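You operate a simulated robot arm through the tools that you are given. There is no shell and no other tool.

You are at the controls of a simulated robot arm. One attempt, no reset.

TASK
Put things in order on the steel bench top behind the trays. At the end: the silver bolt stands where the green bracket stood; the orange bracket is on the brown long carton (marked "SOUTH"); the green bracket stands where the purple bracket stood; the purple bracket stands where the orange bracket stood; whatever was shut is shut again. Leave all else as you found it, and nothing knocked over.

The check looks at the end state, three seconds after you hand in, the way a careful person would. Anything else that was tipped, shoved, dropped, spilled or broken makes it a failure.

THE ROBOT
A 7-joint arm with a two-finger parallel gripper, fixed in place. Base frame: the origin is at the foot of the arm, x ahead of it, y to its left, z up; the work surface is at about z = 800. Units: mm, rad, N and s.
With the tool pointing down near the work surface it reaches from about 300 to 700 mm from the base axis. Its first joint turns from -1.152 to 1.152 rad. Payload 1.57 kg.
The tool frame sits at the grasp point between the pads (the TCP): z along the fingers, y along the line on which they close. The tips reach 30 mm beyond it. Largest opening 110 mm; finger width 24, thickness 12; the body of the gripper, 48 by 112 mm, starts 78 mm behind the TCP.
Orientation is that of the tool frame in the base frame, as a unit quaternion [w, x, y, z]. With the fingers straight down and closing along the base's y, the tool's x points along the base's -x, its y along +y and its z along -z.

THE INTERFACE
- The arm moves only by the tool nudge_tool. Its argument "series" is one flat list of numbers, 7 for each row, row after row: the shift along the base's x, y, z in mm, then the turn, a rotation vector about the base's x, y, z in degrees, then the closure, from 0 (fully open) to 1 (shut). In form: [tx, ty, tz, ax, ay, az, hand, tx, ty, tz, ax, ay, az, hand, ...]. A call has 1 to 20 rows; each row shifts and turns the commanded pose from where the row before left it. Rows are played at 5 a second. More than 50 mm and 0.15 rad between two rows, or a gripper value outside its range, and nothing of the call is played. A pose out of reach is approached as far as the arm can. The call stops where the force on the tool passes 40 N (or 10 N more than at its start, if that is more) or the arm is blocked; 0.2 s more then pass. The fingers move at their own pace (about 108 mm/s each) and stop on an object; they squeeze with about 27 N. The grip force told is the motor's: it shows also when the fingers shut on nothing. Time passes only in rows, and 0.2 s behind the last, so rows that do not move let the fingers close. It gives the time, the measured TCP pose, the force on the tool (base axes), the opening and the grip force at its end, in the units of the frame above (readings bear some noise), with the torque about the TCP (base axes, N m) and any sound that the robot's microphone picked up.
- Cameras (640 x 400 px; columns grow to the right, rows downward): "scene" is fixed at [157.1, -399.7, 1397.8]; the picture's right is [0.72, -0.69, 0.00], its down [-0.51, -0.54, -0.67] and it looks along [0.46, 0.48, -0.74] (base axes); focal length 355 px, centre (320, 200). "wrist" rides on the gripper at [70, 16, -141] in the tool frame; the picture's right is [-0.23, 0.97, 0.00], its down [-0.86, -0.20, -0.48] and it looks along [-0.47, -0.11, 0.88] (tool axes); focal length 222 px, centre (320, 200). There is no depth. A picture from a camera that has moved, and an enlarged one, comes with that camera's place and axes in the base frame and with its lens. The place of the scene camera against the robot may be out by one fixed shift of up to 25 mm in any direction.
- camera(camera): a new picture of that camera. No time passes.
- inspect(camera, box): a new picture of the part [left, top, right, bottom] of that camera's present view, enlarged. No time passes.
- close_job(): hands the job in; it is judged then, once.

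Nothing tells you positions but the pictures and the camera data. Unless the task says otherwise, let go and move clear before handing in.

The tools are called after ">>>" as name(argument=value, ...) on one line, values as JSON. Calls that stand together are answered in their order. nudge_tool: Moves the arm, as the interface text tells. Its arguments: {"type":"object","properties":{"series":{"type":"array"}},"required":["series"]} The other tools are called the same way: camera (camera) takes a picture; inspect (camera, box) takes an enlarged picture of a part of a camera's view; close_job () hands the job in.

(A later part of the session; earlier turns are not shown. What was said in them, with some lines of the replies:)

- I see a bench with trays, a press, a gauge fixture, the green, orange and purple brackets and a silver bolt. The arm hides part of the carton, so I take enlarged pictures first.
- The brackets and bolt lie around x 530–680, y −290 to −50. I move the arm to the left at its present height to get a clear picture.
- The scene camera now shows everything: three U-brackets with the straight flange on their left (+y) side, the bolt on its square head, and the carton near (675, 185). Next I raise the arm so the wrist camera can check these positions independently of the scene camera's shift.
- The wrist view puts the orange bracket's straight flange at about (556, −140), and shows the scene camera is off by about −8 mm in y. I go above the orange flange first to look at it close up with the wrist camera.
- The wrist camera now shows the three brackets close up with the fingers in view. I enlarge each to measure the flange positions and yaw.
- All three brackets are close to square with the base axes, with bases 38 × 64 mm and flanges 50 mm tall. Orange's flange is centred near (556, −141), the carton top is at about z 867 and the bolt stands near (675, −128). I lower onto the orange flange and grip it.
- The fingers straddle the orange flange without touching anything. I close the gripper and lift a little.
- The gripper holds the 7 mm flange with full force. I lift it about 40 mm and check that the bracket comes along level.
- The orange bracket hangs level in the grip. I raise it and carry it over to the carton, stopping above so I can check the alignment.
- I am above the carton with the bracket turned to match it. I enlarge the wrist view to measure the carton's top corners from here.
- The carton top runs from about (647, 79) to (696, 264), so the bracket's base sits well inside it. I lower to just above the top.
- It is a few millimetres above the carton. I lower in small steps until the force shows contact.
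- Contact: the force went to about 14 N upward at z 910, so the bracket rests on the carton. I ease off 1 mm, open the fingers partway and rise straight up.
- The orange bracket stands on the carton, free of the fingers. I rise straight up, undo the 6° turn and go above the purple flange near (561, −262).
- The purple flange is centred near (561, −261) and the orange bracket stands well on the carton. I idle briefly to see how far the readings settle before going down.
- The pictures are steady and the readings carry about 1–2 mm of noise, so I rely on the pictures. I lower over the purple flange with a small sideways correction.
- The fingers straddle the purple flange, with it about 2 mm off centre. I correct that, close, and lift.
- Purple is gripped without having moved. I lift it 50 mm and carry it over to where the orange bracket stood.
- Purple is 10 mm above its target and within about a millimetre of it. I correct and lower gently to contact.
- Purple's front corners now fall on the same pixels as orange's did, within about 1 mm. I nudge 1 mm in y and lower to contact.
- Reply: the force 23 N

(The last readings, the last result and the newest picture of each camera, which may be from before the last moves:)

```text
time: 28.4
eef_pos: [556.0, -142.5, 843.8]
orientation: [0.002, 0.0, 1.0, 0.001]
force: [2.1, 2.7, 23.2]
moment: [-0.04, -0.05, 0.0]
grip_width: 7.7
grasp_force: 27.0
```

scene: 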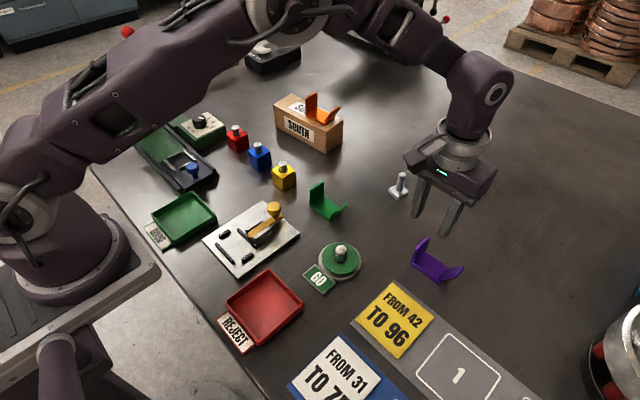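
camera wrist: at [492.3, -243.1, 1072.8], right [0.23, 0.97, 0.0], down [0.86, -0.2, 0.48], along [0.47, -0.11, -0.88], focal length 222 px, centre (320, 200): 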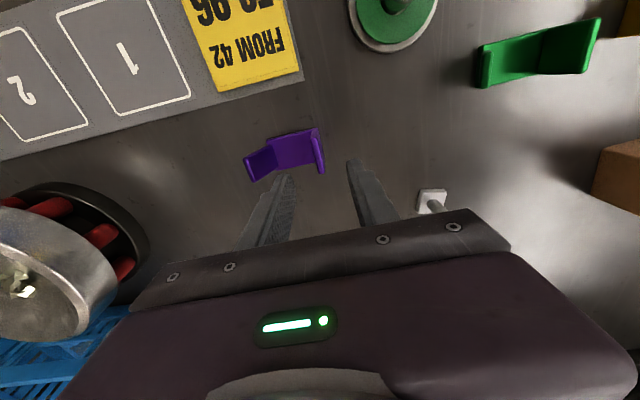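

Contact with the table at about 23 N. I ease off a millimetre, open, and check before rising.

>>> nudge_tool(series=[0, 0, 1.2, 0, 0, 0, 1, 0, 0, 0, 0, 0, 0, 1, 0, 0, 0, 0, 0, 0, 0.9, 0, 0, 0, 0, 0, 0, 0.7, 0, 0, 0, 0, 0, 0, 0.62, 0, 0, 0, 0, 0, 0, 0.62])

>>> inspect(camera="scene", box=[350, 160, 470, 285])

>>> inspect(camera="wrist", box=[200, 120, 400, 240])

```text
time: 29.8
eef_pos: [556.3, -143.7, 844.0]
orientation: [0.0, -0.001, 1.0, 0.0]
force: [-0.2, 0.6, 0.0]
moment: [0.0, 0.0, 0.01]
grip_width: 41.8
grasp_force: 0.2
```

```text
3.20 times, centred on (410, 222) of scene
camera zoom: at [157.1, -399.7, 1397.8], right [0.72, -0.69, 0.0], down [-0.51, -0.54, -0.67], along [0.46, 0.48, -0.74], focal length 1137 px, centre (32, 128)
```

zoom: 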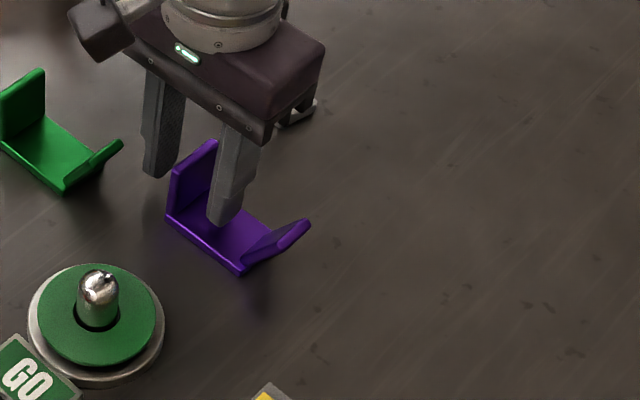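

```text
3.20 times, centred on (300, 180) of wrist
camera zoom: at [485.6, -125.2, 985.1], right [0.23, 0.97, 0.0], down [0.86, -0.2, 0.48], along [0.47, -0.11, -0.88], focal length 711 px, centre (384, 264)
```

zoom: 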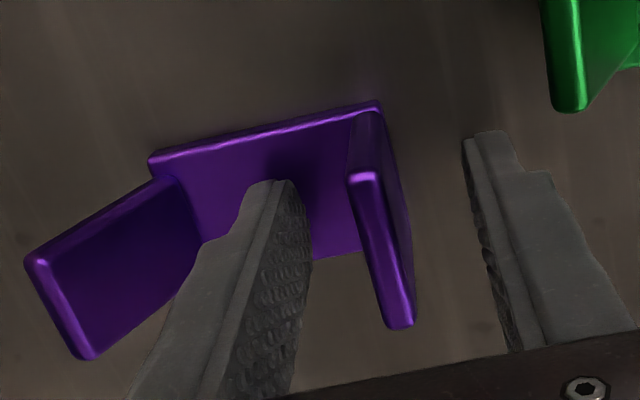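

Purple now stands exactly where orange stood. Next I rise and go above the green flange near (520, −20).

>>> nudge_tool(series=[0, 0, 20, 0, 0, 0, 0.62, 0, 0, 40, 0, 0, 0, 0.6, 0, 0, 30, 0, 0, 0, 0.6, -11.6, 40.4, 0, 0, 0, 0, 0.6, -11.6, 40.4, 0, 0, 0, 0, 0.6, -11.6, 40.4, 0, 0, 0, 0, 0.6, 0, 0, 0, 0, 0, 0, 0.6, 0, 0, 0, 0, 0, 0, 0.6, 0, 0, 0, 0, 0, 0, 0.6, 0, 0, 0, 0, 0, 0, 0.6])

>>> camera(camera="wrist")

>>> inspect(camera="wrist", box=[230, 110, 350, 190])

>>> camera(camera="scene")

```text
time: 32.0
eef_pos: [520.8, -22.4, 931.3]
orientation: [0.0, -0.001, 1.0, 0.0]
force: [0.6, -0.2, -0.2]
moment: [-0.04, 0.0, -0.01]
grip_width: 44.2
grasp_force: 0.0
```

```text
taken
camera wrist: at [452.2, -4.7, 1073.4], right [0.23, 0.97, 0.0], down [0.85, -0.2, 0.48], along [0.47, -0.11, -0.88], focal length 222 px, centre (320, 200)
```

wrist: 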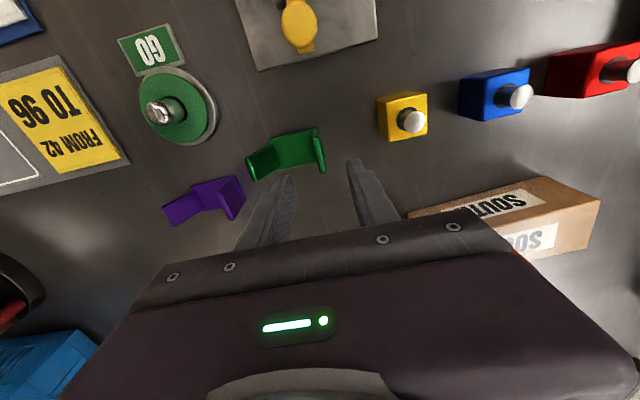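

```text
5.00 times, centred on (290, 150) of wrist
camera zoom: at [452.2, -4.7, 1073.4], right [0.23, 0.97, 0.0], down [0.85, -0.2, 0.48], along [0.47, -0.11, -0.88], focal length 1111 px, centre (470, 450)
```

zoom: 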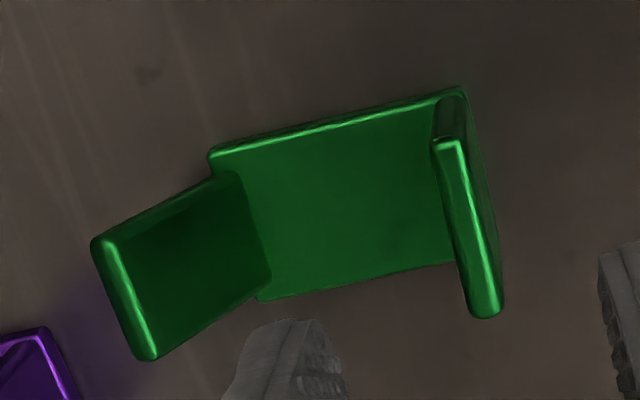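

```text
taken
```

scene: 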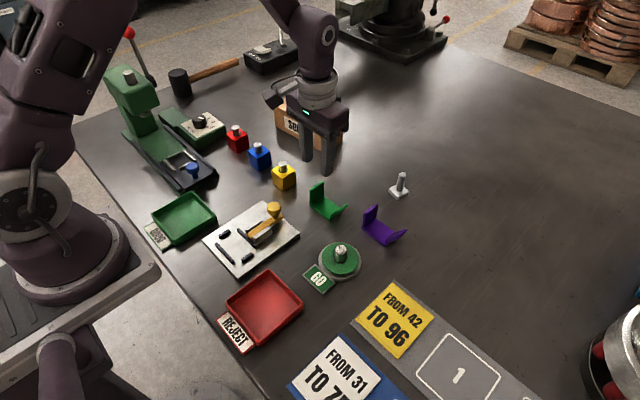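

Green's flange is centred near (521, −21) and its base at (521, −49.5). I lower over it with a small correction.

>>> nudge_tool(series=[-0.9, -0.4, -40, 0, 0, 0, 0.6, 0, 0, -30, 0, 0, 0, 0.6, 0, 0, -17, 0, 0, 0, 0.6, 0, 0, 0, 0, 0, 0, 0.6, 0, 0, 0, 0, 0, 0, 0.6, 0, 0, 0, 0, 0, 0, 0.6])

>>> inspect(camera="wrist", box=[200, 120, 400, 240])

>>> inspect(camera="scene", box=[270, 130, 410, 250])

```text
time: 33.4
eef_pos: [522.7, -20.7, 843.8]
orientation: [0.001, 0.0, 1.0, 0.0]
force: [-0.6, 0.7, -0.2]
moment: [0.01, -0.02, 0.0]
grip_width: 43.8
grasp_force: 0.1
```

```text
3.20 times, centred on (300, 180) of wrist
camera zoom: at [452.5, -3.6, 987.2], right [0.23, 0.97, 0.0], down [0.86, -0.2, 0.48], along [0.47, -0.11, -0.88], focal length 711 px, centre (384, 264)
```

zoom: 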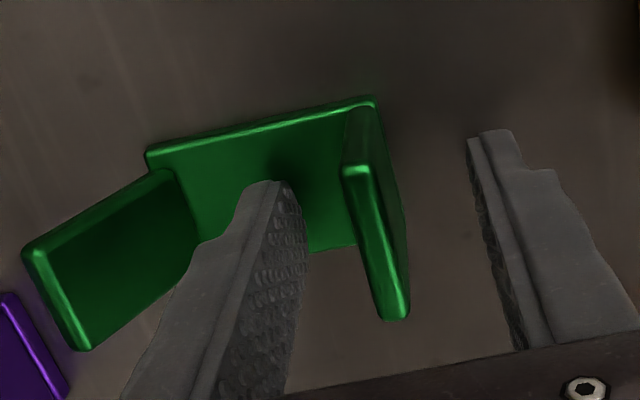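

```text
3.33 times, centred on (340, 190) of scene
camera zoom: at [157.1, -399.7, 1397.8], right [0.72, -0.69, 0.0], down [-0.51, -0.54, -0.67], along [0.46, 0.48, -0.74], focal length 1184 px, centre (253, 233)
```

zoom: 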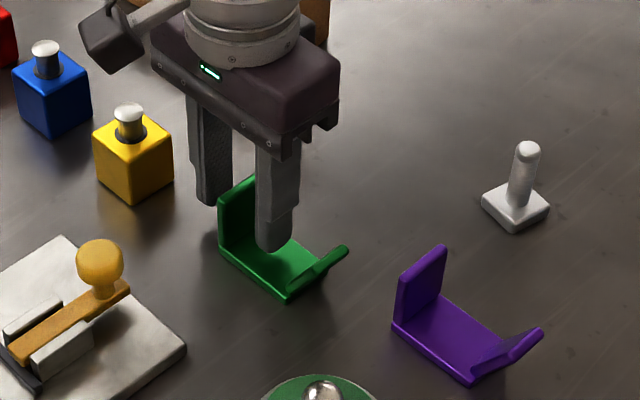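

The view matches the purple one before gripping, so the same −1.8 mm correction applies. I close on the green flange.

>>> nudge_tool(series=[-0.4, -1.8, 0, 0, 0, 0, 0.6, 0, 0, 0, 0, 0, 0, 0.8, 0, 0, 0, 0, 0, 0, 1, 0, 0, 0, 0, 0, 0, 1, 0, 0, 0, 0, 0, 0, 1, 0, 0, 0, 0, 0, 0, 1])

>>> inspect(camera="wrist", box=[200, 120, 400, 240])

```text
time: 34.8
eef_pos: [521.1, -23.6, 846.3]
orientation: [-0.001, 0.0, 1.0, 0.0]
force: [0.8, 0.4, -0.5]
moment: [0.0, -0.02, -0.01]
grip_width: 7.6
grasp_force: 26.6
```

```text
3.20 times, centred on (300, 180) of wrist
camera zoom: at [451.6, -5.7, 987.8], right [0.23, 0.97, 0.0], down [0.85, -0.2, 0.48], along [0.47, -0.11, -0.88], focal length 711 px, centre (384, 264)
```

zoom: 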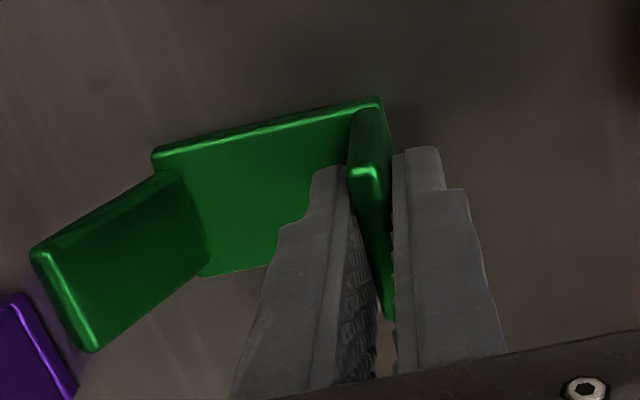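

Green is gripped in place. I lift it 80 mm to clear the purple bracket and carry it to purple's old place.

>>> nudge_tool(series=[0, 0, 15, 0, 0, 0, 1, 0, 0, 35, 0, 0, 0, 1, 0, 0, 35, 0, 0, 0, 1, 0, 0, 0, 0, 0, 0, 1, 6.68, -39.95, 0, 0, 0, 0, 1, 6.68, -39.95, 0, 0, 0, 0, 1, 6.68, -39.95, 0, 0, 0, 0, 1, 6.68, -39.95, 0, 0, 0, 0, 1, 6.68, -39.95, 0, 0, 0, 0, 1, 6.68, -39.95, 0, 0, 0, 0, 1, 0, 0, 0, 0, 0, 0, 1, 0, 0, 0, 0, 0, 0, 1, 0, 0, 0, 0, 0, 0, 1])

>>> camera(camera="scene")

>>> inspect(camera="wrist", box=[200, 120, 400, 240])

```text
time: 37.6
eef_pos: [562.3, -263.0, 933.0]
orientation: [0.0, 0.0, 1.0, 0.0]
force: [0.1, 0.7, -0.5]
moment: [0.02, -0.02, 0.01]
grip_width: 7.6
grasp_force: 26.6
```

```text
taken
```

scene: 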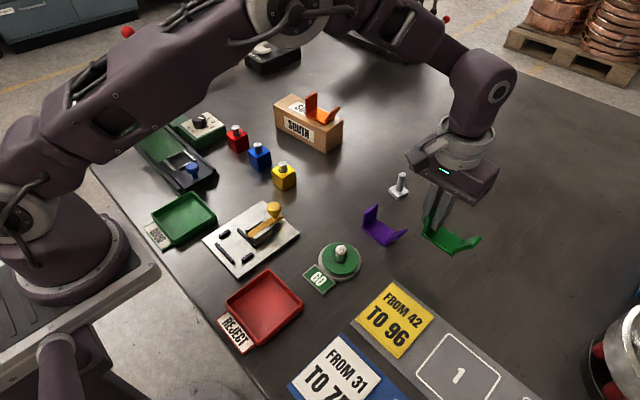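

```text
3.20 times, centred on (300, 180) of wrist
camera zoom: at [493.2, -245.3, 1076.0], right [0.23, 0.97, 0.0], down [0.86, -0.2, 0.48], along [0.47, -0.11, -0.88], focal length 711 px, centre (384, 264)
```

zoom: 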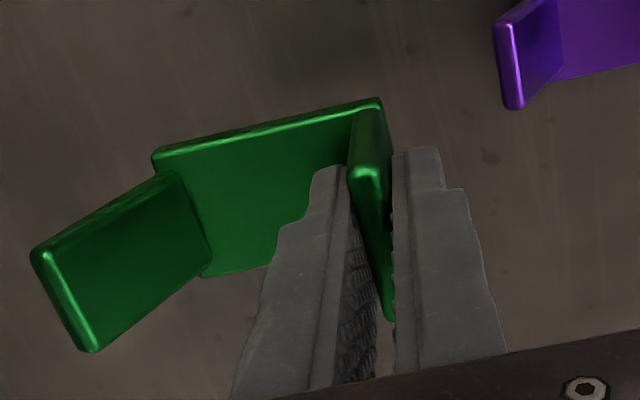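

Green is above its target, within 2 mm. I lower most of the way and check again.

>>> nudge_tool(series=[-1.3, 0, -35, 0, 0, 0, 1, 0, 0, -30, 0, 0, 0, 1, 0, 0, -12, 0, 0, 0, 1, 0, 0, 0, 0, 0, 0, 1, 0, 0, 0, 0, 0, 0, 1, 0, 0, 0, 0, 0, 0, 1])

>>> inspect(camera="scene", box=[350, 160, 470, 285])

>>> inspect(camera="wrist", box=[200, 120, 400, 240])

```text
time: 39.0
eef_pos: [559.8, -262.8, 854.7]
orientation: [0.0, 0.001, 1.0, 0.0]
force: [0.8, 0.5, -1.0]
moment: [0.07, 0.02, 0.01]
grip_width: 7.7
grasp_force: 26.7
```

```text
3.20 times, centred on (410, 222) of scene
camera zoom: at [157.2, -399.7, 1397.8], right [0.72, -0.69, 0.0], down [-0.51, -0.54, -0.67], along [0.46, 0.48, -0.74], focal length 1137 px, centre (32, 128)
```

zoom: 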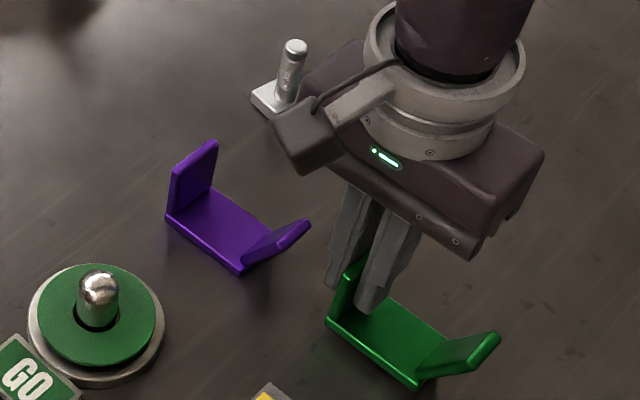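

```text
3.20 times, centred on (300, 180) of wrist
camera zoom: at [490.7, -245.9, 996.5], right [0.23, 0.97, 0.0], down [0.85, -0.2, 0.48], along [0.47, -0.11, -0.88], focal length 711 px, centre (384, 264)
```

zoom: 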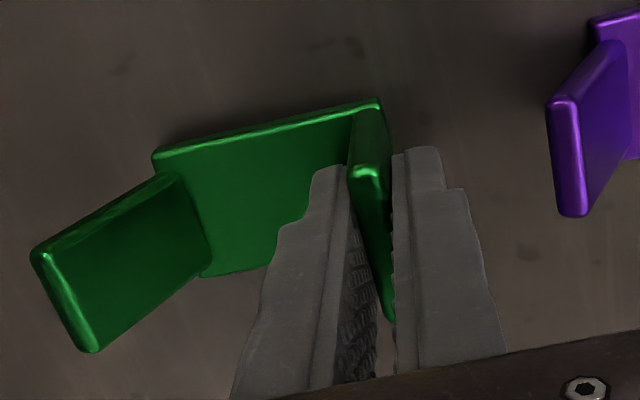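

About 9 mm above the table and 1 mm off. I correct and lower close to contact.

>>> nudge_tool(series=[0.9, 0.5, -4, 0, 0, 0, 1, 0, 0, -3, 0, 0, 0, 1, 0, 0, 0, 0, 0, 0, 1, 0, 0, 0, 0, 0, 0, 1, 0, 0, 0, 0, 0, 0, 1])

>>> inspect(camera="scene", box=[350, 160, 470, 285])

>>> inspect(camera="wrist", box=[200, 120, 400, 240])

```text
time: 40.2
eef_pos: [558.9, -262.8, 847.0]
orientation: [-0.001, -0.001, 1.0, 0.0]
force: [1.3, 0.5, -0.5]
moment: [0.05, -0.02, -0.03]
grip_width: 7.7
grasp_force: 26.8
```

```text
3.20 times, centred on (410, 222) of scene
camera zoom: at [157.2, -399.7, 1397.8], right [0.72, -0.69, 0.0], down [-0.51, -0.54, -0.67], along [0.46, 0.48, -0.74], focal length 1137 px, centre (32, 128)
```

zoom: 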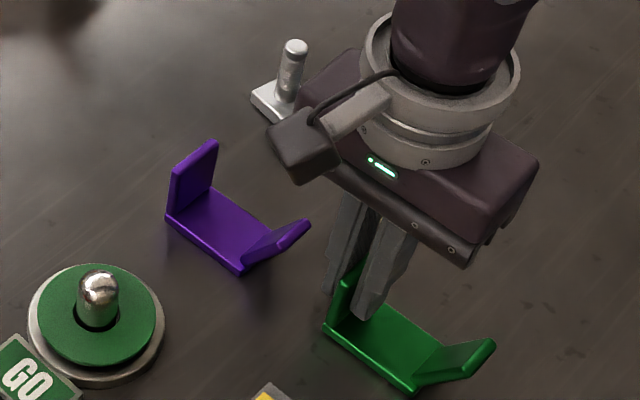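

```text
3.20 times, centred on (300, 180) of wrist
camera zoom: at [490.5, -245.7, 989.7], right [0.23, 0.97, 0.0], down [0.86, -0.2, 0.48], along [0.47, -0.11, -0.88], focal length 711 px, centre (384, 264)
```

zoom: 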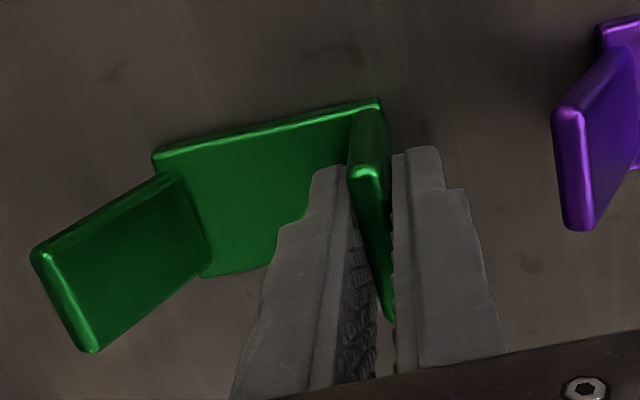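

The corners are within about 1–2 mm of where purple's were. I nudge (+1, +1) mm and lower to contact.

>>> nudge_tool(series=[1, 1, 0, 0, 0, 0, 1, 0, 0, 0, 0, 0, 0, 1, 0, 0, -1, 0, 0, 0, 1, 0, 0, -1, 0, 0, 0, 1, 0, 0, 0, 0, 0, 0, 1, 0, 0, 0, 0, 0, 0, 1])

>>> inspect(camera="scene", box=[350, 160, 470, 285])

>>> inspect(camera="wrist", box=[200, 120, 400, 240])

```text
time: 41.6
eef_pos: [560.7, -261.3, 845.2]
orientation: [0.0, 0.0, 1.0, 0.0]
force: [1.2, -0.9, 1.0]
moment: [0.0, 0.0, 0.0]
grip_width: 7.3
grasp_force: 26.5
```

```text
3.20 times, centred on (410, 222) of scene
camera zoom: at [157.1, -399.7, 1397.8], right [0.72, -0.69, 0.0], down [-0.51, -0.54, -0.67], along [0.46, 0.48, -0.74], focal length 1137 px, centre (32, 128)
```

zoom: 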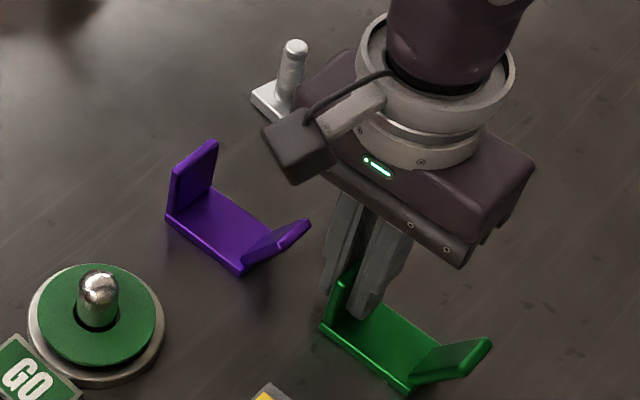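

```text
3.20 times, centred on (300, 180) of wrist
camera zoom: at [490.7, -243.6, 987.8], right [0.23, 0.97, 0.0], down [0.85, -0.2, 0.48], along [0.47, -0.11, -0.88], focal length 711 px, centre (384, 264)
```

zoom: 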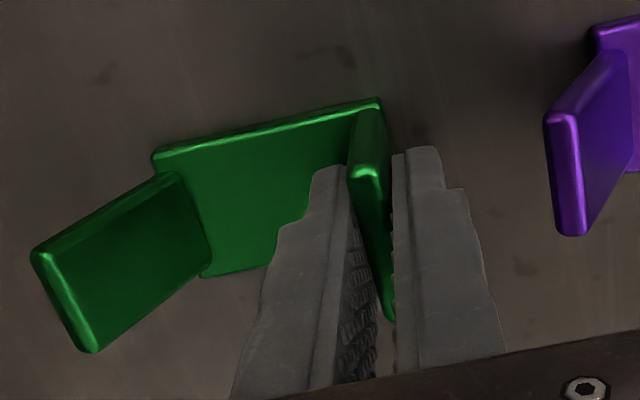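

It overshot by about 1 mm in y. I raise a touch, shift (+0.8, −1) mm and lower again.

>>> nudge_tool(series=[0, 0, 1.5, 0, 0, 0, 1, 0.8, -1.0, 0, 0, 0, 0, 1, 0, 0, 0, 0, 0, 0, 1, 0, 0, -1.5, 0, 0, 0, 1, 0, 0, 0, 0, 0, 0, 1, 0, 0, 0, 0, 0, 0, 1])

>>> inspect(camera="scene", box=[350, 160, 470, 285])

>>> inspect(camera="wrist", box=[200, 120, 400, 240])

```text
time: 43.0
eef_pos: [559.1, -263.0, 845.8]
orientation: [0.0, 0.001, 1.0, 0.0]
force: [-0.2, 0.2, -1.2]
moment: [0.02, 0.01, 0.01]
grip_width: 7.5
grasp_force: 26.7
```

```text
3.20 times, centred on (410, 222) of scene
camera zoom: at [157.2, -399.7, 1397.8], right [0.72, -0.69, 0.0], down [-0.51, -0.54, -0.67], along [0.46, 0.48, -0.74], focal length 1137 px, centre (32, 128)
```

zoom: 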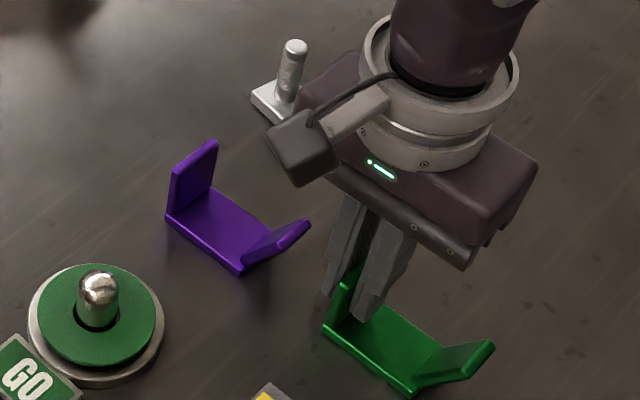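

```text
3.20 times, centred on (300, 180) of wrist
camera zoom: at [490.6, -245.6, 988.1], right [0.23, 0.97, 0.0], down [0.86, -0.2, 0.48], along [0.47, -0.11, -0.88], focal length 711 px, centre (384, 264)
```

zoom: 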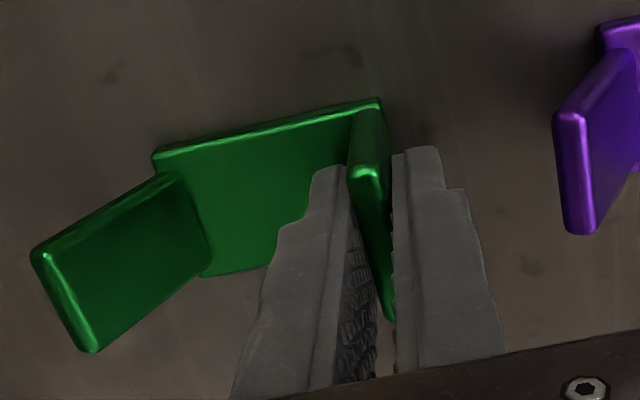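

The corners now fall within about 1 mm of purple's old ones. I lower to contact.

>>> nudge_tool(series=[0.5, 0, -1, 0, 0, 0, 1, 0, 0, -1, 0, 0, 0, 1, 0, 0, 0, 0, 0, 0, 1, 0, 0, 0, 0, 0, 0, 1])

```text
time: 44.0
eef_pos: [560.5, -262.4, 844.9]
orientation: [0.0, 0.0, 1.0, -0.001]
force: [-3.8, 0.5, 22.4]
moment: [-0.02, 0.06, -0.06]
grip_width: 7.7
grasp_force: 26.9
```

Contact at about 22 N. I ease off, open, and check that green stands free.

>>> nudge_tool(series=[0, 0, 1.2, 0, 0, 0, 1, 0, 0, 0, 0, 0, 0, 1, 0, 0, 0, 0, 0, 0, 0.9, 0, 0, 0, 0, 0, 0, 0.7, 0, 0, 0, 0, 0, 0, 0.62, 0, 0, 0, 0, 0, 0, 0.62])

>>> inspect(camera="scene", box=[350, 160, 470, 285])

>>> inspect(camera="wrist", box=[200, 120, 400, 240])

```text
time: 45.4
eef_pos: [560.4, -261.4, 846.1]
orientation: [0.0, 0.0, 1.0, -0.001]
force: [-0.8, -0.1, 0.2]
moment: [0.02, 0.04, -0.01]
grip_width: 41.9
grasp_force: 0.1
```

```text
3.20 times, centred on (410, 222) of scene
camera zoom: at [157.1, -399.7, 1397.8], right [0.72, -0.69, 0.0], down [-0.51, -0.54, -0.67], along [0.46, 0.48, -0.74], focal length 1137 px, centre (32, 128)
```

zoom: 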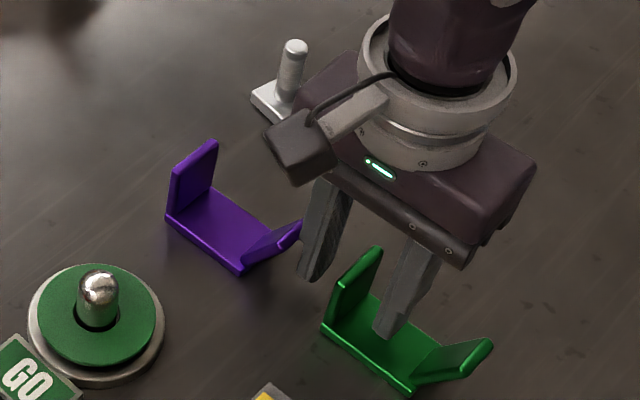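

```text
3.20 times, centred on (300, 180) of wrist
camera zoom: at [491.0, -244.7, 987.4], right [0.23, 0.97, 0.0], down [0.86, -0.2, 0.48], along [0.47, -0.11, -0.88], focal length 711 px, centre (384, 264)
```

zoom: 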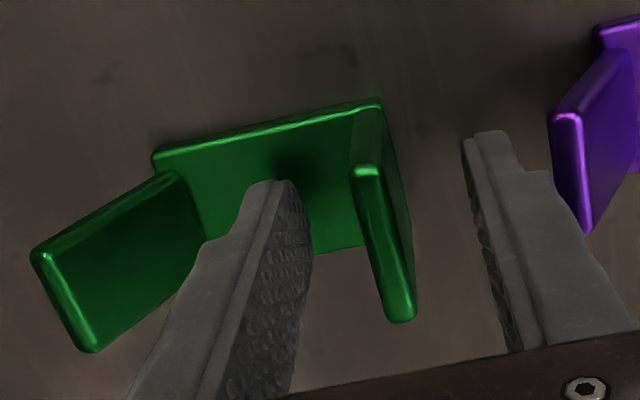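

Green stands where purple stood. I rise straight up and go above the bolt near (674, −128) to look at it.

>>> nudge_tool(series=[0, 0, 20, 0, 0, 0, 0.62, 0, 0, 40, 0, 0, 0, 0.6, 0, 0, 30, 0, 0, 0, 0.6, 22.7, 26.5, 0, 0, 0, 0, 0.6, 22.7, 26.5, 0, 0, 0, 0, 0.6, 22.7, 26.5, 0, 0, 0, 0, 0.6, 22.7, 26.5, 0, 0, 0, 0, 0.6, 22.7, 26.5, 0, 0, 0, 0, 0.6, 0, 0, 0, 0, 0, 0, 0.6, 0, 0, 0, 0, 0, 0, 0.6, 0, 0, 0, 0, 0, 0, 0.6, 0, 0, 0, 0, 0, 0, 0.6])

>>> camera(camera="wrist")

>>> inspect(camera="wrist", box=[270, 120, 370, 200])

>>> camera(camera="scene")

```text
time: 48.0
eef_pos: [670.9, -128.5, 934.9]
orientation: [0.0, 0.0, 1.0, 0.0]
force: [-0.3, -0.7, 0.4]
moment: [0.02, -0.03, -0.02]
grip_width: 44.1
grasp_force: 0.1
```

```text
taken
camera wrist: at [601.8, -110.0, 1077.0], right [0.23, 0.97, 0.0], down [0.85, -0.2, 0.48], along [0.47, -0.11, -0.88], focal length 222 px, centre (320, 200)
```

wrist: 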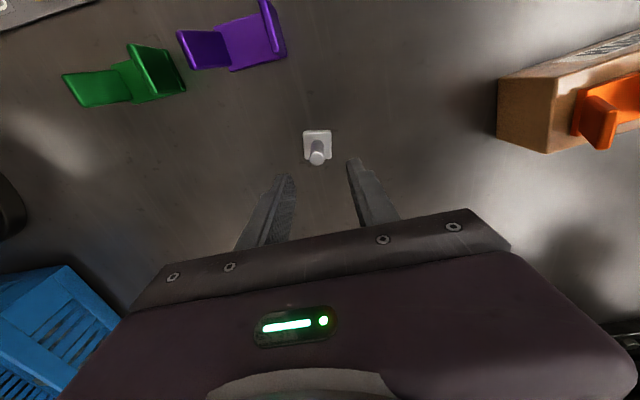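

```text
5.00 times, centred on (320, 160) of wrist
camera zoom: at [601.8, -110.0, 1077.0], right [0.23, 0.97, 0.0], down [0.85, -0.2, 0.48], along [0.47, -0.11, -0.88], focal length 1111 px, centre (320, 400)
```

zoom: 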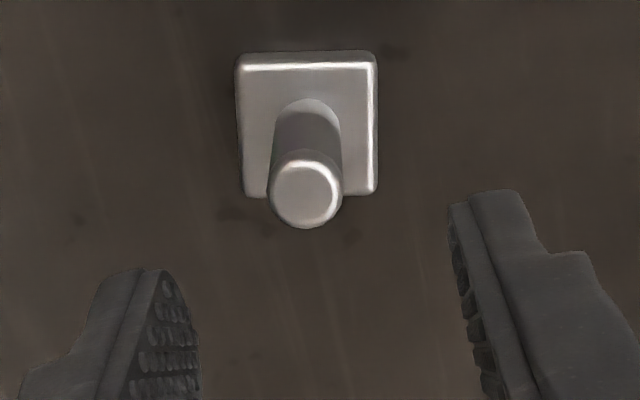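

```text
taken
```

scene: 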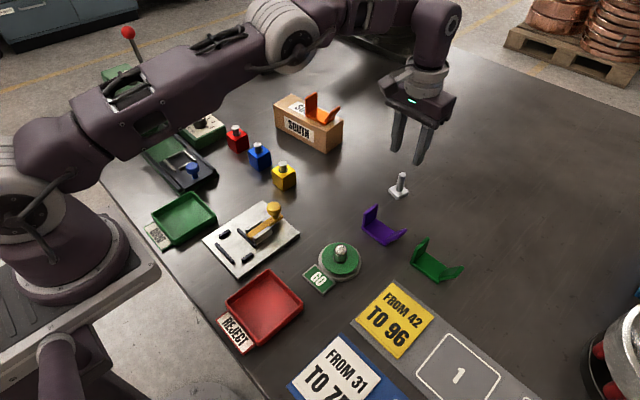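

The bolt's shank is centred near (671.5, −129), with its top around z 856. I shift 3 mm in y and lower around the shank.

>>> nudge_tool(series=[0, -3.1, -30, 0, 0, 0, 0.6, 0, 0, -25, 0, 0, 0, 0.6, 0, 0, 0, 0, 0, 0, 0.6, 0, 0, 0, 0, 0, 0, 0.6, 0, 0, 0, 0, 0, 0, 0.6])

>>> inspect(camera="wrist", box=[220, 120, 420, 240])

>>> inspect(camera="scene", box=[340, 110, 460, 210])

```text
time: 49.2
eef_pos: [672.7, -130.7, 881.3]
orientation: [0.0, 0.0, 1.0, 0.001]
force: [0.4, -0.3, -0.2]
moment: [-0.02, 0.0, -0.03]
grip_width: 44.1
grasp_force: 0.2
```

```text
3.20 times, centred on (320, 180) of wrist
camera zoom: at [602.8, -113.8, 1022.1], right [0.23, 0.97, 0.0], down [0.85, -0.2, 0.48], along [0.47, -0.11, -0.88], focal length 711 px, centre (320, 264)
```

zoom: 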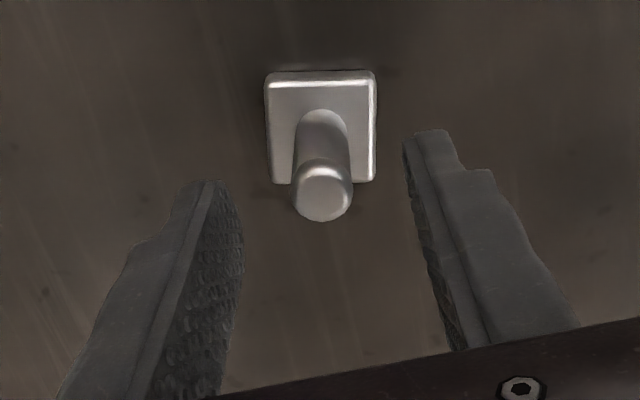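

```text
4.00 times, centred on (400, 160) of scene
camera zoom: at [157.1, -399.7, 1397.8], right [0.72, -0.69, 0.0], down [-0.51, -0.54, -0.67], along [0.46, 0.48, -0.74], focal length 1421 px, centre (0, 360)
```

zoom: 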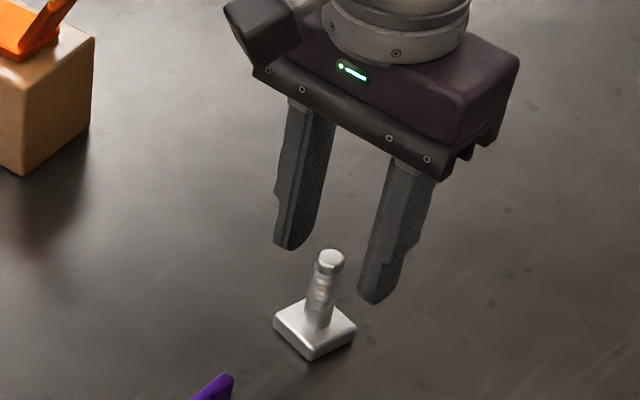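

The bolt is centred between the fingers to within about a millimetre. I correct and lower to grip height.

>>> nudge_tool(series=[-1.2, 0.6, 0, 0, 0, 0, 0.6, 0, 0, -20, 0, 0, 0, 0.6, 0, 0, -13, 0, 0, 0, 0.6, 0, 0, 0, 0, 0, 0, 0.6, 0, 0, 0, 0, 0, 0, 0.6, 0, 0, 0, 0, 0, 0, 0.6])

>>> inspect(camera="wrist", box=[220, 120, 420, 240])

>>> inspect(camera="scene", box=[340, 110, 460, 210])

```text
time: 50.6
eef_pos: [673.3, -130.2, 847.2]
orientation: [0.0, 0.001, 1.0, 0.0]
force: [0.6, 0.3, 0.1]
moment: [0.02, 0.03, -0.03]
grip_width: 43.9
grasp_force: 0.0
```

```text
3.20 times, centred on (320, 180) of wrist
camera zoom: at [604.1, -113.9, 989.0], right [0.23, 0.97, 0.0], down [0.85, -0.2, 0.48], along [0.47, -0.11, -0.88], focal length 711 px, centre (320, 264)
```

zoom: 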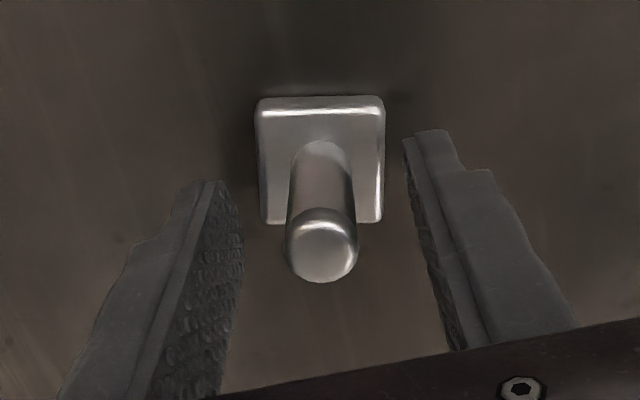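

```text
4.00 times, centred on (400, 160) of scene
camera zoom: at [157.1, -399.7, 1397.8], right [0.72, -0.69, 0.0], down [-0.51, -0.54, -0.67], along [0.46, 0.48, -0.74], focal length 1421 px, centre (0, 360)
```

zoom: 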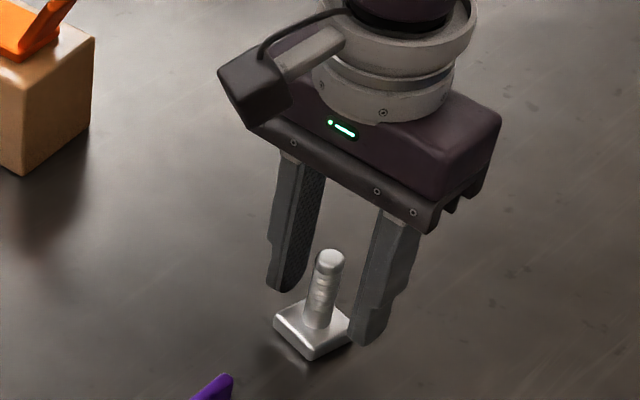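

The fingers are around the shank, clear of the square head. I shift −2 mm in x to centre it on the pads and close.

>>> nudge_tool(series=[-2.2, 0.6, 0, 0, 0, 0, 0.6, 0, 0, 0, 0, 0, 0, 0.6, 0, 0, 0, 0, 0, 0, 0.75, 0, 0, 0, 0, 0, 0, 1, 0, 0, 0, 0, 0, 0, 1, 0, 0, 0, 0, 0, 0, 1])

>>> inspect(camera="wrist", box=[220, 120, 420, 240])

>>> inspect(camera="scene", box=[340, 110, 460, 210])

```text
time: 52.0
eef_pos: [670.2, -130.9, 846.8]
orientation: [0.0, 0.0, 1.0, 0.0]
force: [0.5, 0.1, 2.1]
moment: [0.0, 0.01, 0.06]
grip_width: 15.2
grasp_force: 27.0
```

```text
3.20 times, centred on (320, 180) of wrist
camera zoom: at [601.2, -114.0, 989.4], right [0.23, 0.97, 0.0], down [0.85, -0.2, 0.48], along [0.47, -0.11, -0.88], focal length 711 px, centre (320, 264)
```

zoom: 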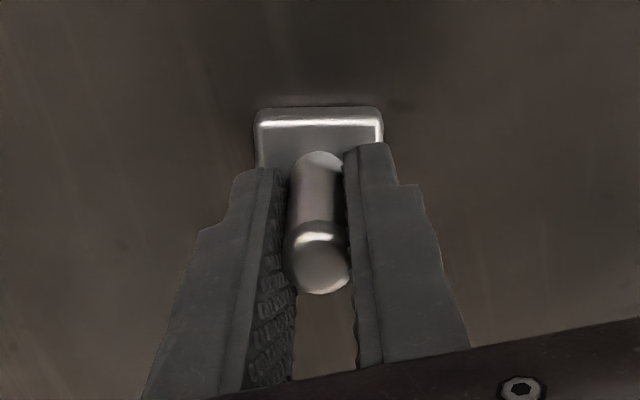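

```text
4.00 times, centred on (400, 160) of scene
camera zoom: at [157.1, -399.7, 1397.8], right [0.72, -0.69, 0.0], down [-0.51, -0.54, -0.67], along [0.46, 0.48, -0.74], focal length 1421 px, centre (0, 360)
```

zoom: 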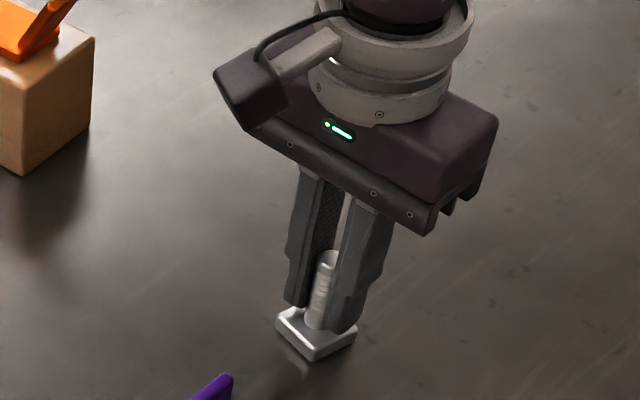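

The bolt shank is gripped (15 mm). I lift it 80 mm and carry it to green's old place at about (521, −50).

>>> nudge_tool(series=[0, 0, 15, 0, 0, 0, 1, 0, 0, 35, 0, 0, 0, 1, 0, 0, 30, 0, 0, 0, 1, 0, 0, 0, 0, 0, 0, 1, -30.1, 16.05, 0, 0, 0, 0, 1, -30.1, 16.05, 0, 0, 0, 0, 1, -30.1, 16.05, 0, 0, 0, 0, 1, -30.1, 16.05, 0, 0, 0, 0, 1, -30.1, 16.05, 0, 0, 0, 0, 1, 0, 0, 0, 0, 0, 0, 1, 0, 0, -35, 0, 0, 0, 1, 0, 0, -30, 0, 0, 0, 1, 0, 0, 0, 0, 0, 0, 1, 0, 0, 0, 0, 0, 0, 1, 0, 0, 0, 0, 0, 0, 1])

>>> inspect(camera="wrist", box=[220, 120, 420, 240])

>>> inspect(camera="scene", box=[290, 150, 410, 225])

```text
time: 55.2
eef_pos: [519.8, -48.8, 862.5]
orientation: [0.001, 0.0, 1.0, 0.0]
force: [0.0, 0.4, -1.6]
moment: [-0.03, 0.01, -0.02]
grip_width: 15.4
grasp_force: 27.0
```

```text
3.20 times, centred on (320, 180) of wrist
camera zoom: at [451.0, -32.3, 1004.2], right [0.23, 0.97, 0.0], down [0.86, -0.2, 0.48], along [0.47, -0.11, -0.88], focal length 711 px, centre (320, 264)
```

zoom: 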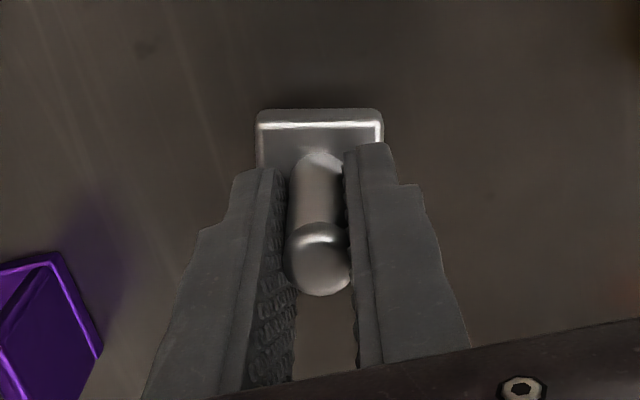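

```text
5.33 times, centred on (350, 188) of scene
camera zoom: at [157.2, -399.7, 1397.8], right [0.72, -0.69, 0.0], down [-0.51, -0.54, -0.67], along [0.46, 0.48, -0.74], focal length 1895 px, centre (160, 267)
```

zoom: 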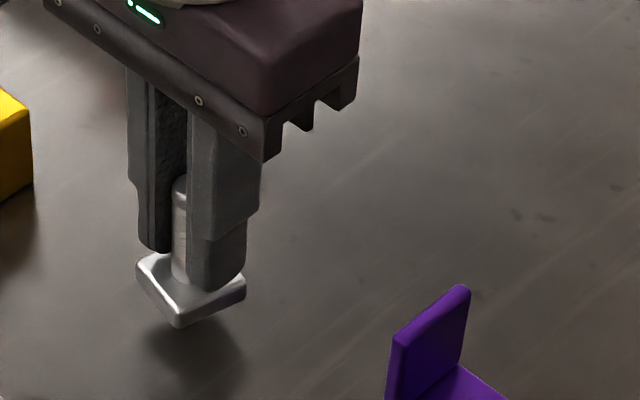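

The bolt hangs straight, about 15 mm above the table and 1.5 mm off target. I correct and lower close to contact.

>>> nudge_tool(series=[-0.2, -1.4, -6, 0, 0, 0, 1, 0, 0, -6, 0, 0, 0, 1, 0, 0, 0, 0, 0, 0, 1, 0, 0, 0, 0, 0, 0, 1, 0, 0, 0, 0, 0, 0, 1])

>>> inspect(camera="wrist", box=[220, 120, 420, 240])

>>> inspect(camera="scene", box=[290, 150, 410, 225])

```text
time: 56.4
eef_pos: [519.8, -51.8, 850.4]
orientation: [0.0, 0.0, 1.0, 0.001]
force: [-0.4, -0.5, -1.6]
moment: [0.02, 0.02, 0.04]
grip_width: 15.4
grasp_force: 27.0
```

```text
3.20 times, centred on (320, 180) of wrist
camera zoom: at [451.4, -35.0, 992.4], right [0.23, 0.97, 0.0], down [0.86, -0.2, 0.48], along [0.47, -0.11, -0.88], focal length 711 px, centre (320, 264)
```

zoom: 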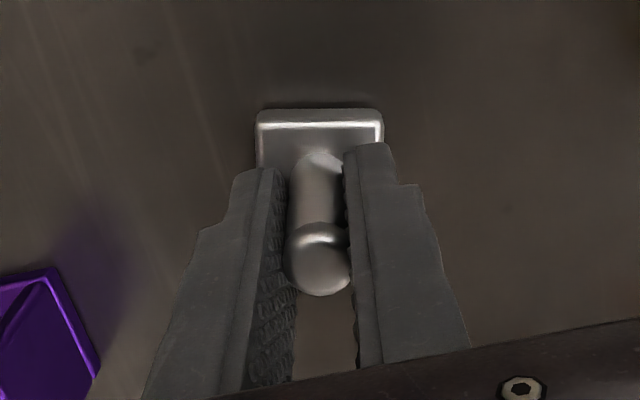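

```text
5.33 times, centred on (350, 188) of scene
camera zoom: at [157.2, -399.7, 1397.8], right [0.72, -0.69, 0.0], down [-0.51, -0.54, -0.67], along [0.46, 0.48, -0.74], focal length 1895 px, centre (160, 267)
```

zoom: 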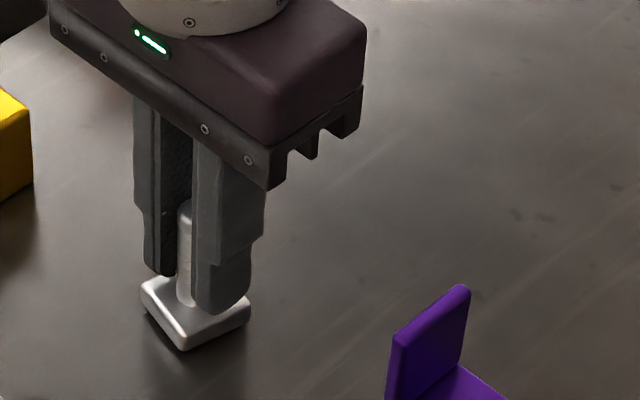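

Nearly down, within about 1 mm of target. I make a small correction and lower to contact.

>>> nudge_tool(series=[-1, 0.7, 0, 0, 0, 0, 1, 0, 0, -1.5, 0, 0, 0, 1, 0, 0, 0, 0, 0, 0, 1, 0, 0, -1, 0, 0, 0, 1, 0, 0, 0, 0, 0, 0, 1, 0, 0, 0, 0, 0, 0, 1])

>>> inspect(camera="scene", box=[290, 150, 410, 225])

>>> inspect(camera="wrist", box=[220, 120, 420, 240])

```text
time: 57.8
eef_pos: [519.9, -53.0, 846.8]
orientation: [0.0, 0.0, 1.0, 0.0]
force: [-2.9, 1.6, 7.8]
moment: [0.03, 0.06, 0.0]
grip_width: 15.1
grasp_force: 26.9
```

```text
5.33 times, centred on (350, 188) of scene
camera zoom: at [157.0, -399.7, 1397.8], right [0.72, -0.69, 0.0], down [-0.51, -0.54, -0.67], along [0.46, 0.48, -0.74], focal length 1895 px, centre (160, 267)
```

zoom: 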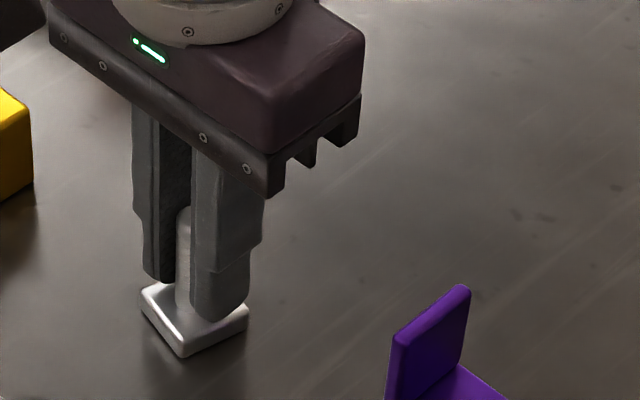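

```text
3.20 times, centred on (320, 180) of wrist
camera zoom: at [450.2, -35.4, 989.5], right [0.23, 0.97, 0.0], down [0.85, -0.2, 0.48], along [0.47, -0.11, -0.88], focal length 711 px, centre (320, 264)
```

zoom: 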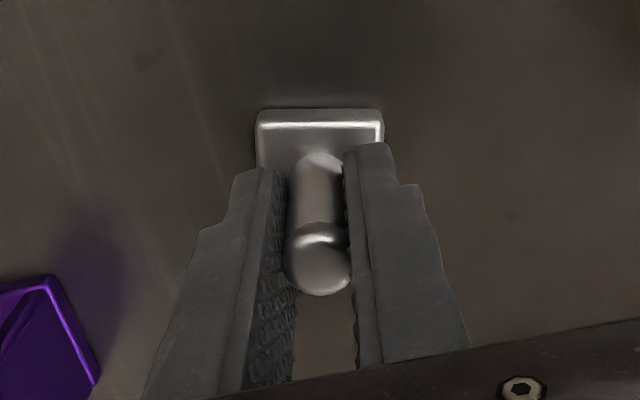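

The bolt rests on the table at about 8 N, roughly 1.5 mm from the green bracket's old centre. I ease off and open slowly.

>>> nudge_tool(series=[0, 0, 0.6, 0, 0, 0, 1, 0, 0, 0, 0, 0, 0, 1, 0, 0, 0, 0, 0, 0, 0.85, 0, 0, 0, 0, 0, 0, 0.7, 0, 0, 0, 0, 0, 0, 0.6, 0, 0, 0, 0, 0, 0, 0.6, 0, 0, 0, 0, 0, 0, 0.6])

>>> inspect(camera="scene", box=[290, 150, 410, 225])

>>> inspect(camera="wrist", box=[220, 120, 420, 240])

```text
time: 59.4
eef_pos: [520.1, -52.3, 848.0]
orientation: [0.0, 0.0, 1.0, 0.0]
force: [-0.5, -0.5, 0.1]
moment: [0.02, 0.01, -0.01]
grip_width: 43.8
grasp_force: 0.0
```

```text
5.33 times, centred on (350, 188) of scene
camera zoom: at [157.1, -399.7, 1397.8], right [0.72, -0.69, 0.0], down [-0.51, -0.54, -0.67], along [0.46, 0.48, -0.74], focal length 1895 px, centre (160, 267)
```

zoom: 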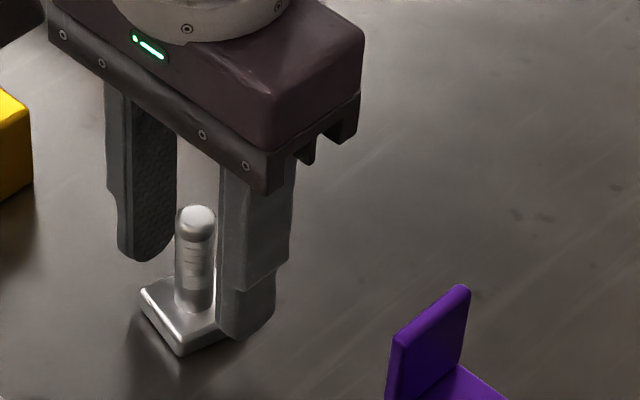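

```text
3.20 times, centred on (320, 180) of wrist
camera zoom: at [450.5, -34.9, 990.3], right [0.23, 0.97, 0.0], down [0.86, -0.2, 0.48], along [0.47, -0.11, -0.88], focal length 711 px, centre (320, 264)
```

zoom: 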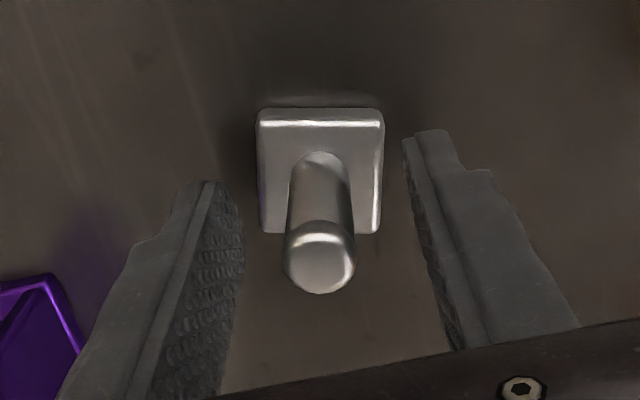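

The bolt stands upright and free. I rise straight up and move back to about the start area to look over the whole bench.

>>> nudge_tool(series=[0, 0, 15, 0, 0, 0, 0.6, 0, 0, 40, 0, 0, 0, 0.6, 0, 0, 45, 0, 0, 0, 0.6, 0, 0, 45, 0, 0, 0, 0.5, 0, 0, 45, 0, 0, 0, 0.3, -30, 25, 20, 0, 0, 0, 0, -30, 25, 20, 0, 0, 0, 0, -30, 25, 20, 0, 0, 0, 0, -30, 25, 20, 0, 0, 0, 0, -30, 25, 20, 0, 0, 0, 0, -30, 25, 0, 0, 0, 0, 0, 0, 0, 0, 0, 0, 0, 0, 0, 0, 0, 0, 0, 0, 0, 0, 0, 0, 0, 0, 0, 0])

>>> camera(camera="scene")

>>> camera(camera="wrist")

```text
time: 62.4
eef_pos: [336.8, 98.6, 1137.0]
orientation: [0.0, 0.001, 1.0, 0.0]
force: [-0.5, -0.3, -0.1]
moment: [-0.02, -0.04, -0.01]
grip_width: 110.0
grasp_force: 0.0
```

```text
taken
```

scene: 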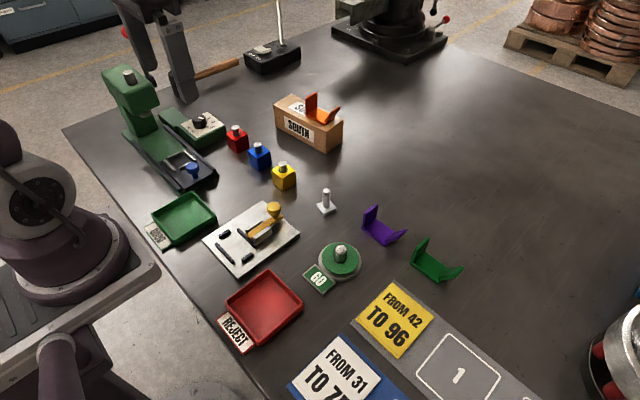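

```text
taken
camera wrist: at [267.4, 116.4, 1278.8], right [0.23, 0.97, 0.0], down [0.86, -0.2, 0.48], along [0.47, -0.11, -0.88], focal length 222 px, centre (320, 200)
```

wrist: 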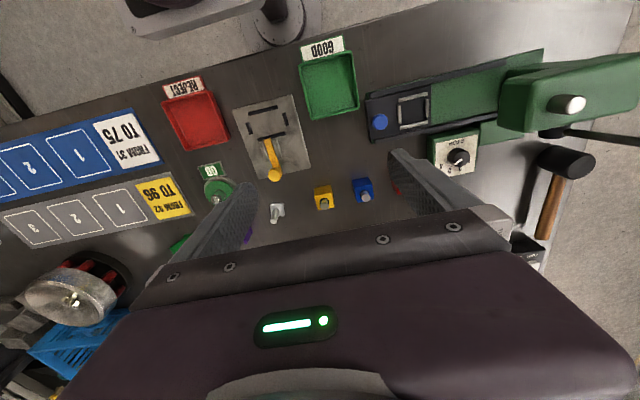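

Everything looks in place and the rest of the bench looks as before. I make a last close check of the moved objects and the carton.

>>> inspect(camera="scene", box=[290, 150, 410, 225])

>>> inspect(camera="scene", box=[350, 160, 470, 285])

>>> inspect(camera="scene", box=[220, 80, 360, 200])

>>> inspect(camera="scene", box=[190, 180, 370, 300])

```text
5.33 times, centred on (350, 188) of scene
camera zoom: at [157.1, -399.7, 1397.8], right [0.72, -0.69, 0.0], down [-0.51, -0.54, -0.67], along [0.46, 0.48, -0.74], focal length 1895 px, centre (160, 267)
```

zoom: 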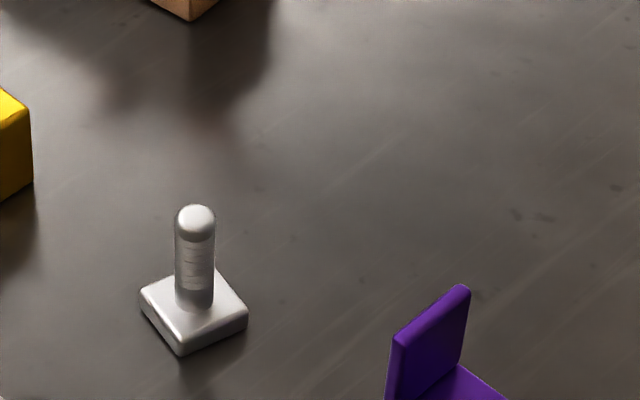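

```text
3.20 times, centred on (410, 222) of scene
camera zoom: at [157.1, -399.7, 1397.8], right [0.72, -0.69, 0.0], down [-0.51, -0.54, -0.67], along [0.46, 0.48, -0.74], focal length 1137 px, centre (32, 128)
```

zoom: 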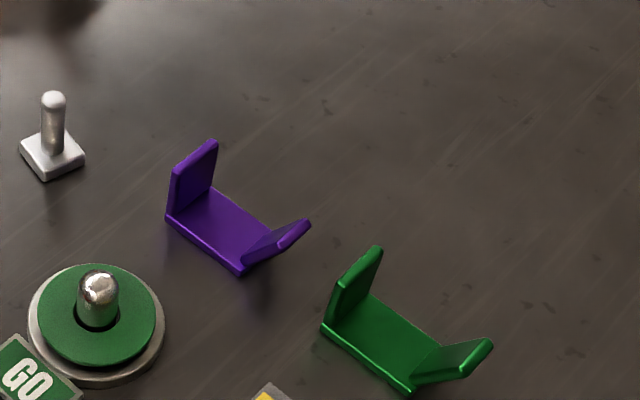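

```text
3.33 times, centred on (290, 140) of scene
camera zoom: at [157.1, -399.7, 1397.8], right [0.72, -0.69, 0.0], down [-0.51, -0.54, -0.67], along [0.46, 0.48, -0.74], focal length 1184 px, centre (420, 400)
```

zoom: 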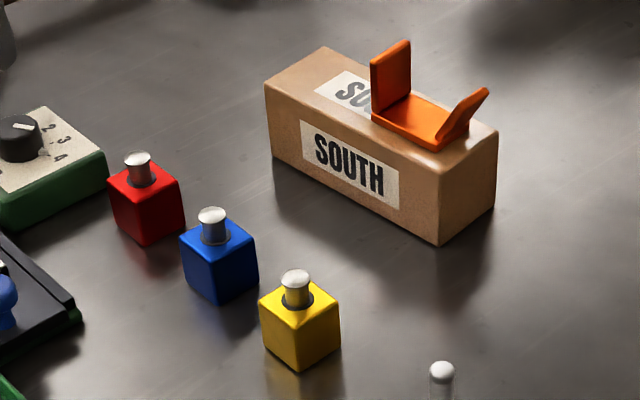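

```text
3.33 times, centred on (280, 240) of scene
camera zoom: at [157.1, -399.7, 1397.8], right [0.72, -0.69, 0.0], down [-0.51, -0.54, -0.67], along [0.46, 0.48, -0.74], focal length 1184 px, centre (453, 67)
```

zoom: 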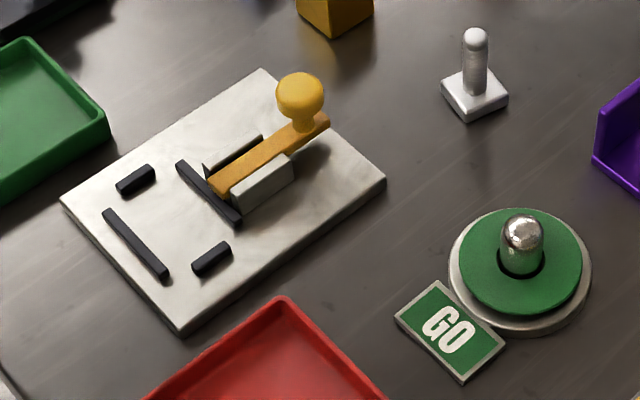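

The orange bracket stands on the SOUTH carton, purple is where orange stood, green is where purple stood, and the bolt is where green stood. Each match is within about 2 mm. The carton and everything else are unmoved, nothing was opened, and the arm is clear, so I hand in.

>>> close_job()

```text
The job is handed in.
```

The bench is in the order you asked for, and I have handed the job in. I don't have the check's result.

| Object | Now stands | How close |
|---|---|---|
| Orange bracket | On the brown carton marked "SOUTH" | Whole base on the carton top |
| Purple bracket | Where the orange bracket stood | Within about 1 mm |
| Green bracket | Where the purple bracket stood | Within about 1 mm |
| Silver bolt | Where the green bracket stood, upright | Within about 2 mm |

These distances come from the camera pictures, which carry about 1–2 mm of uncertainty. I never opened anything, so there was nothing to shut again. In the last pictures nothing is knocked over and nothing else has moved. The gripper is open and well clear of the objects I moved.
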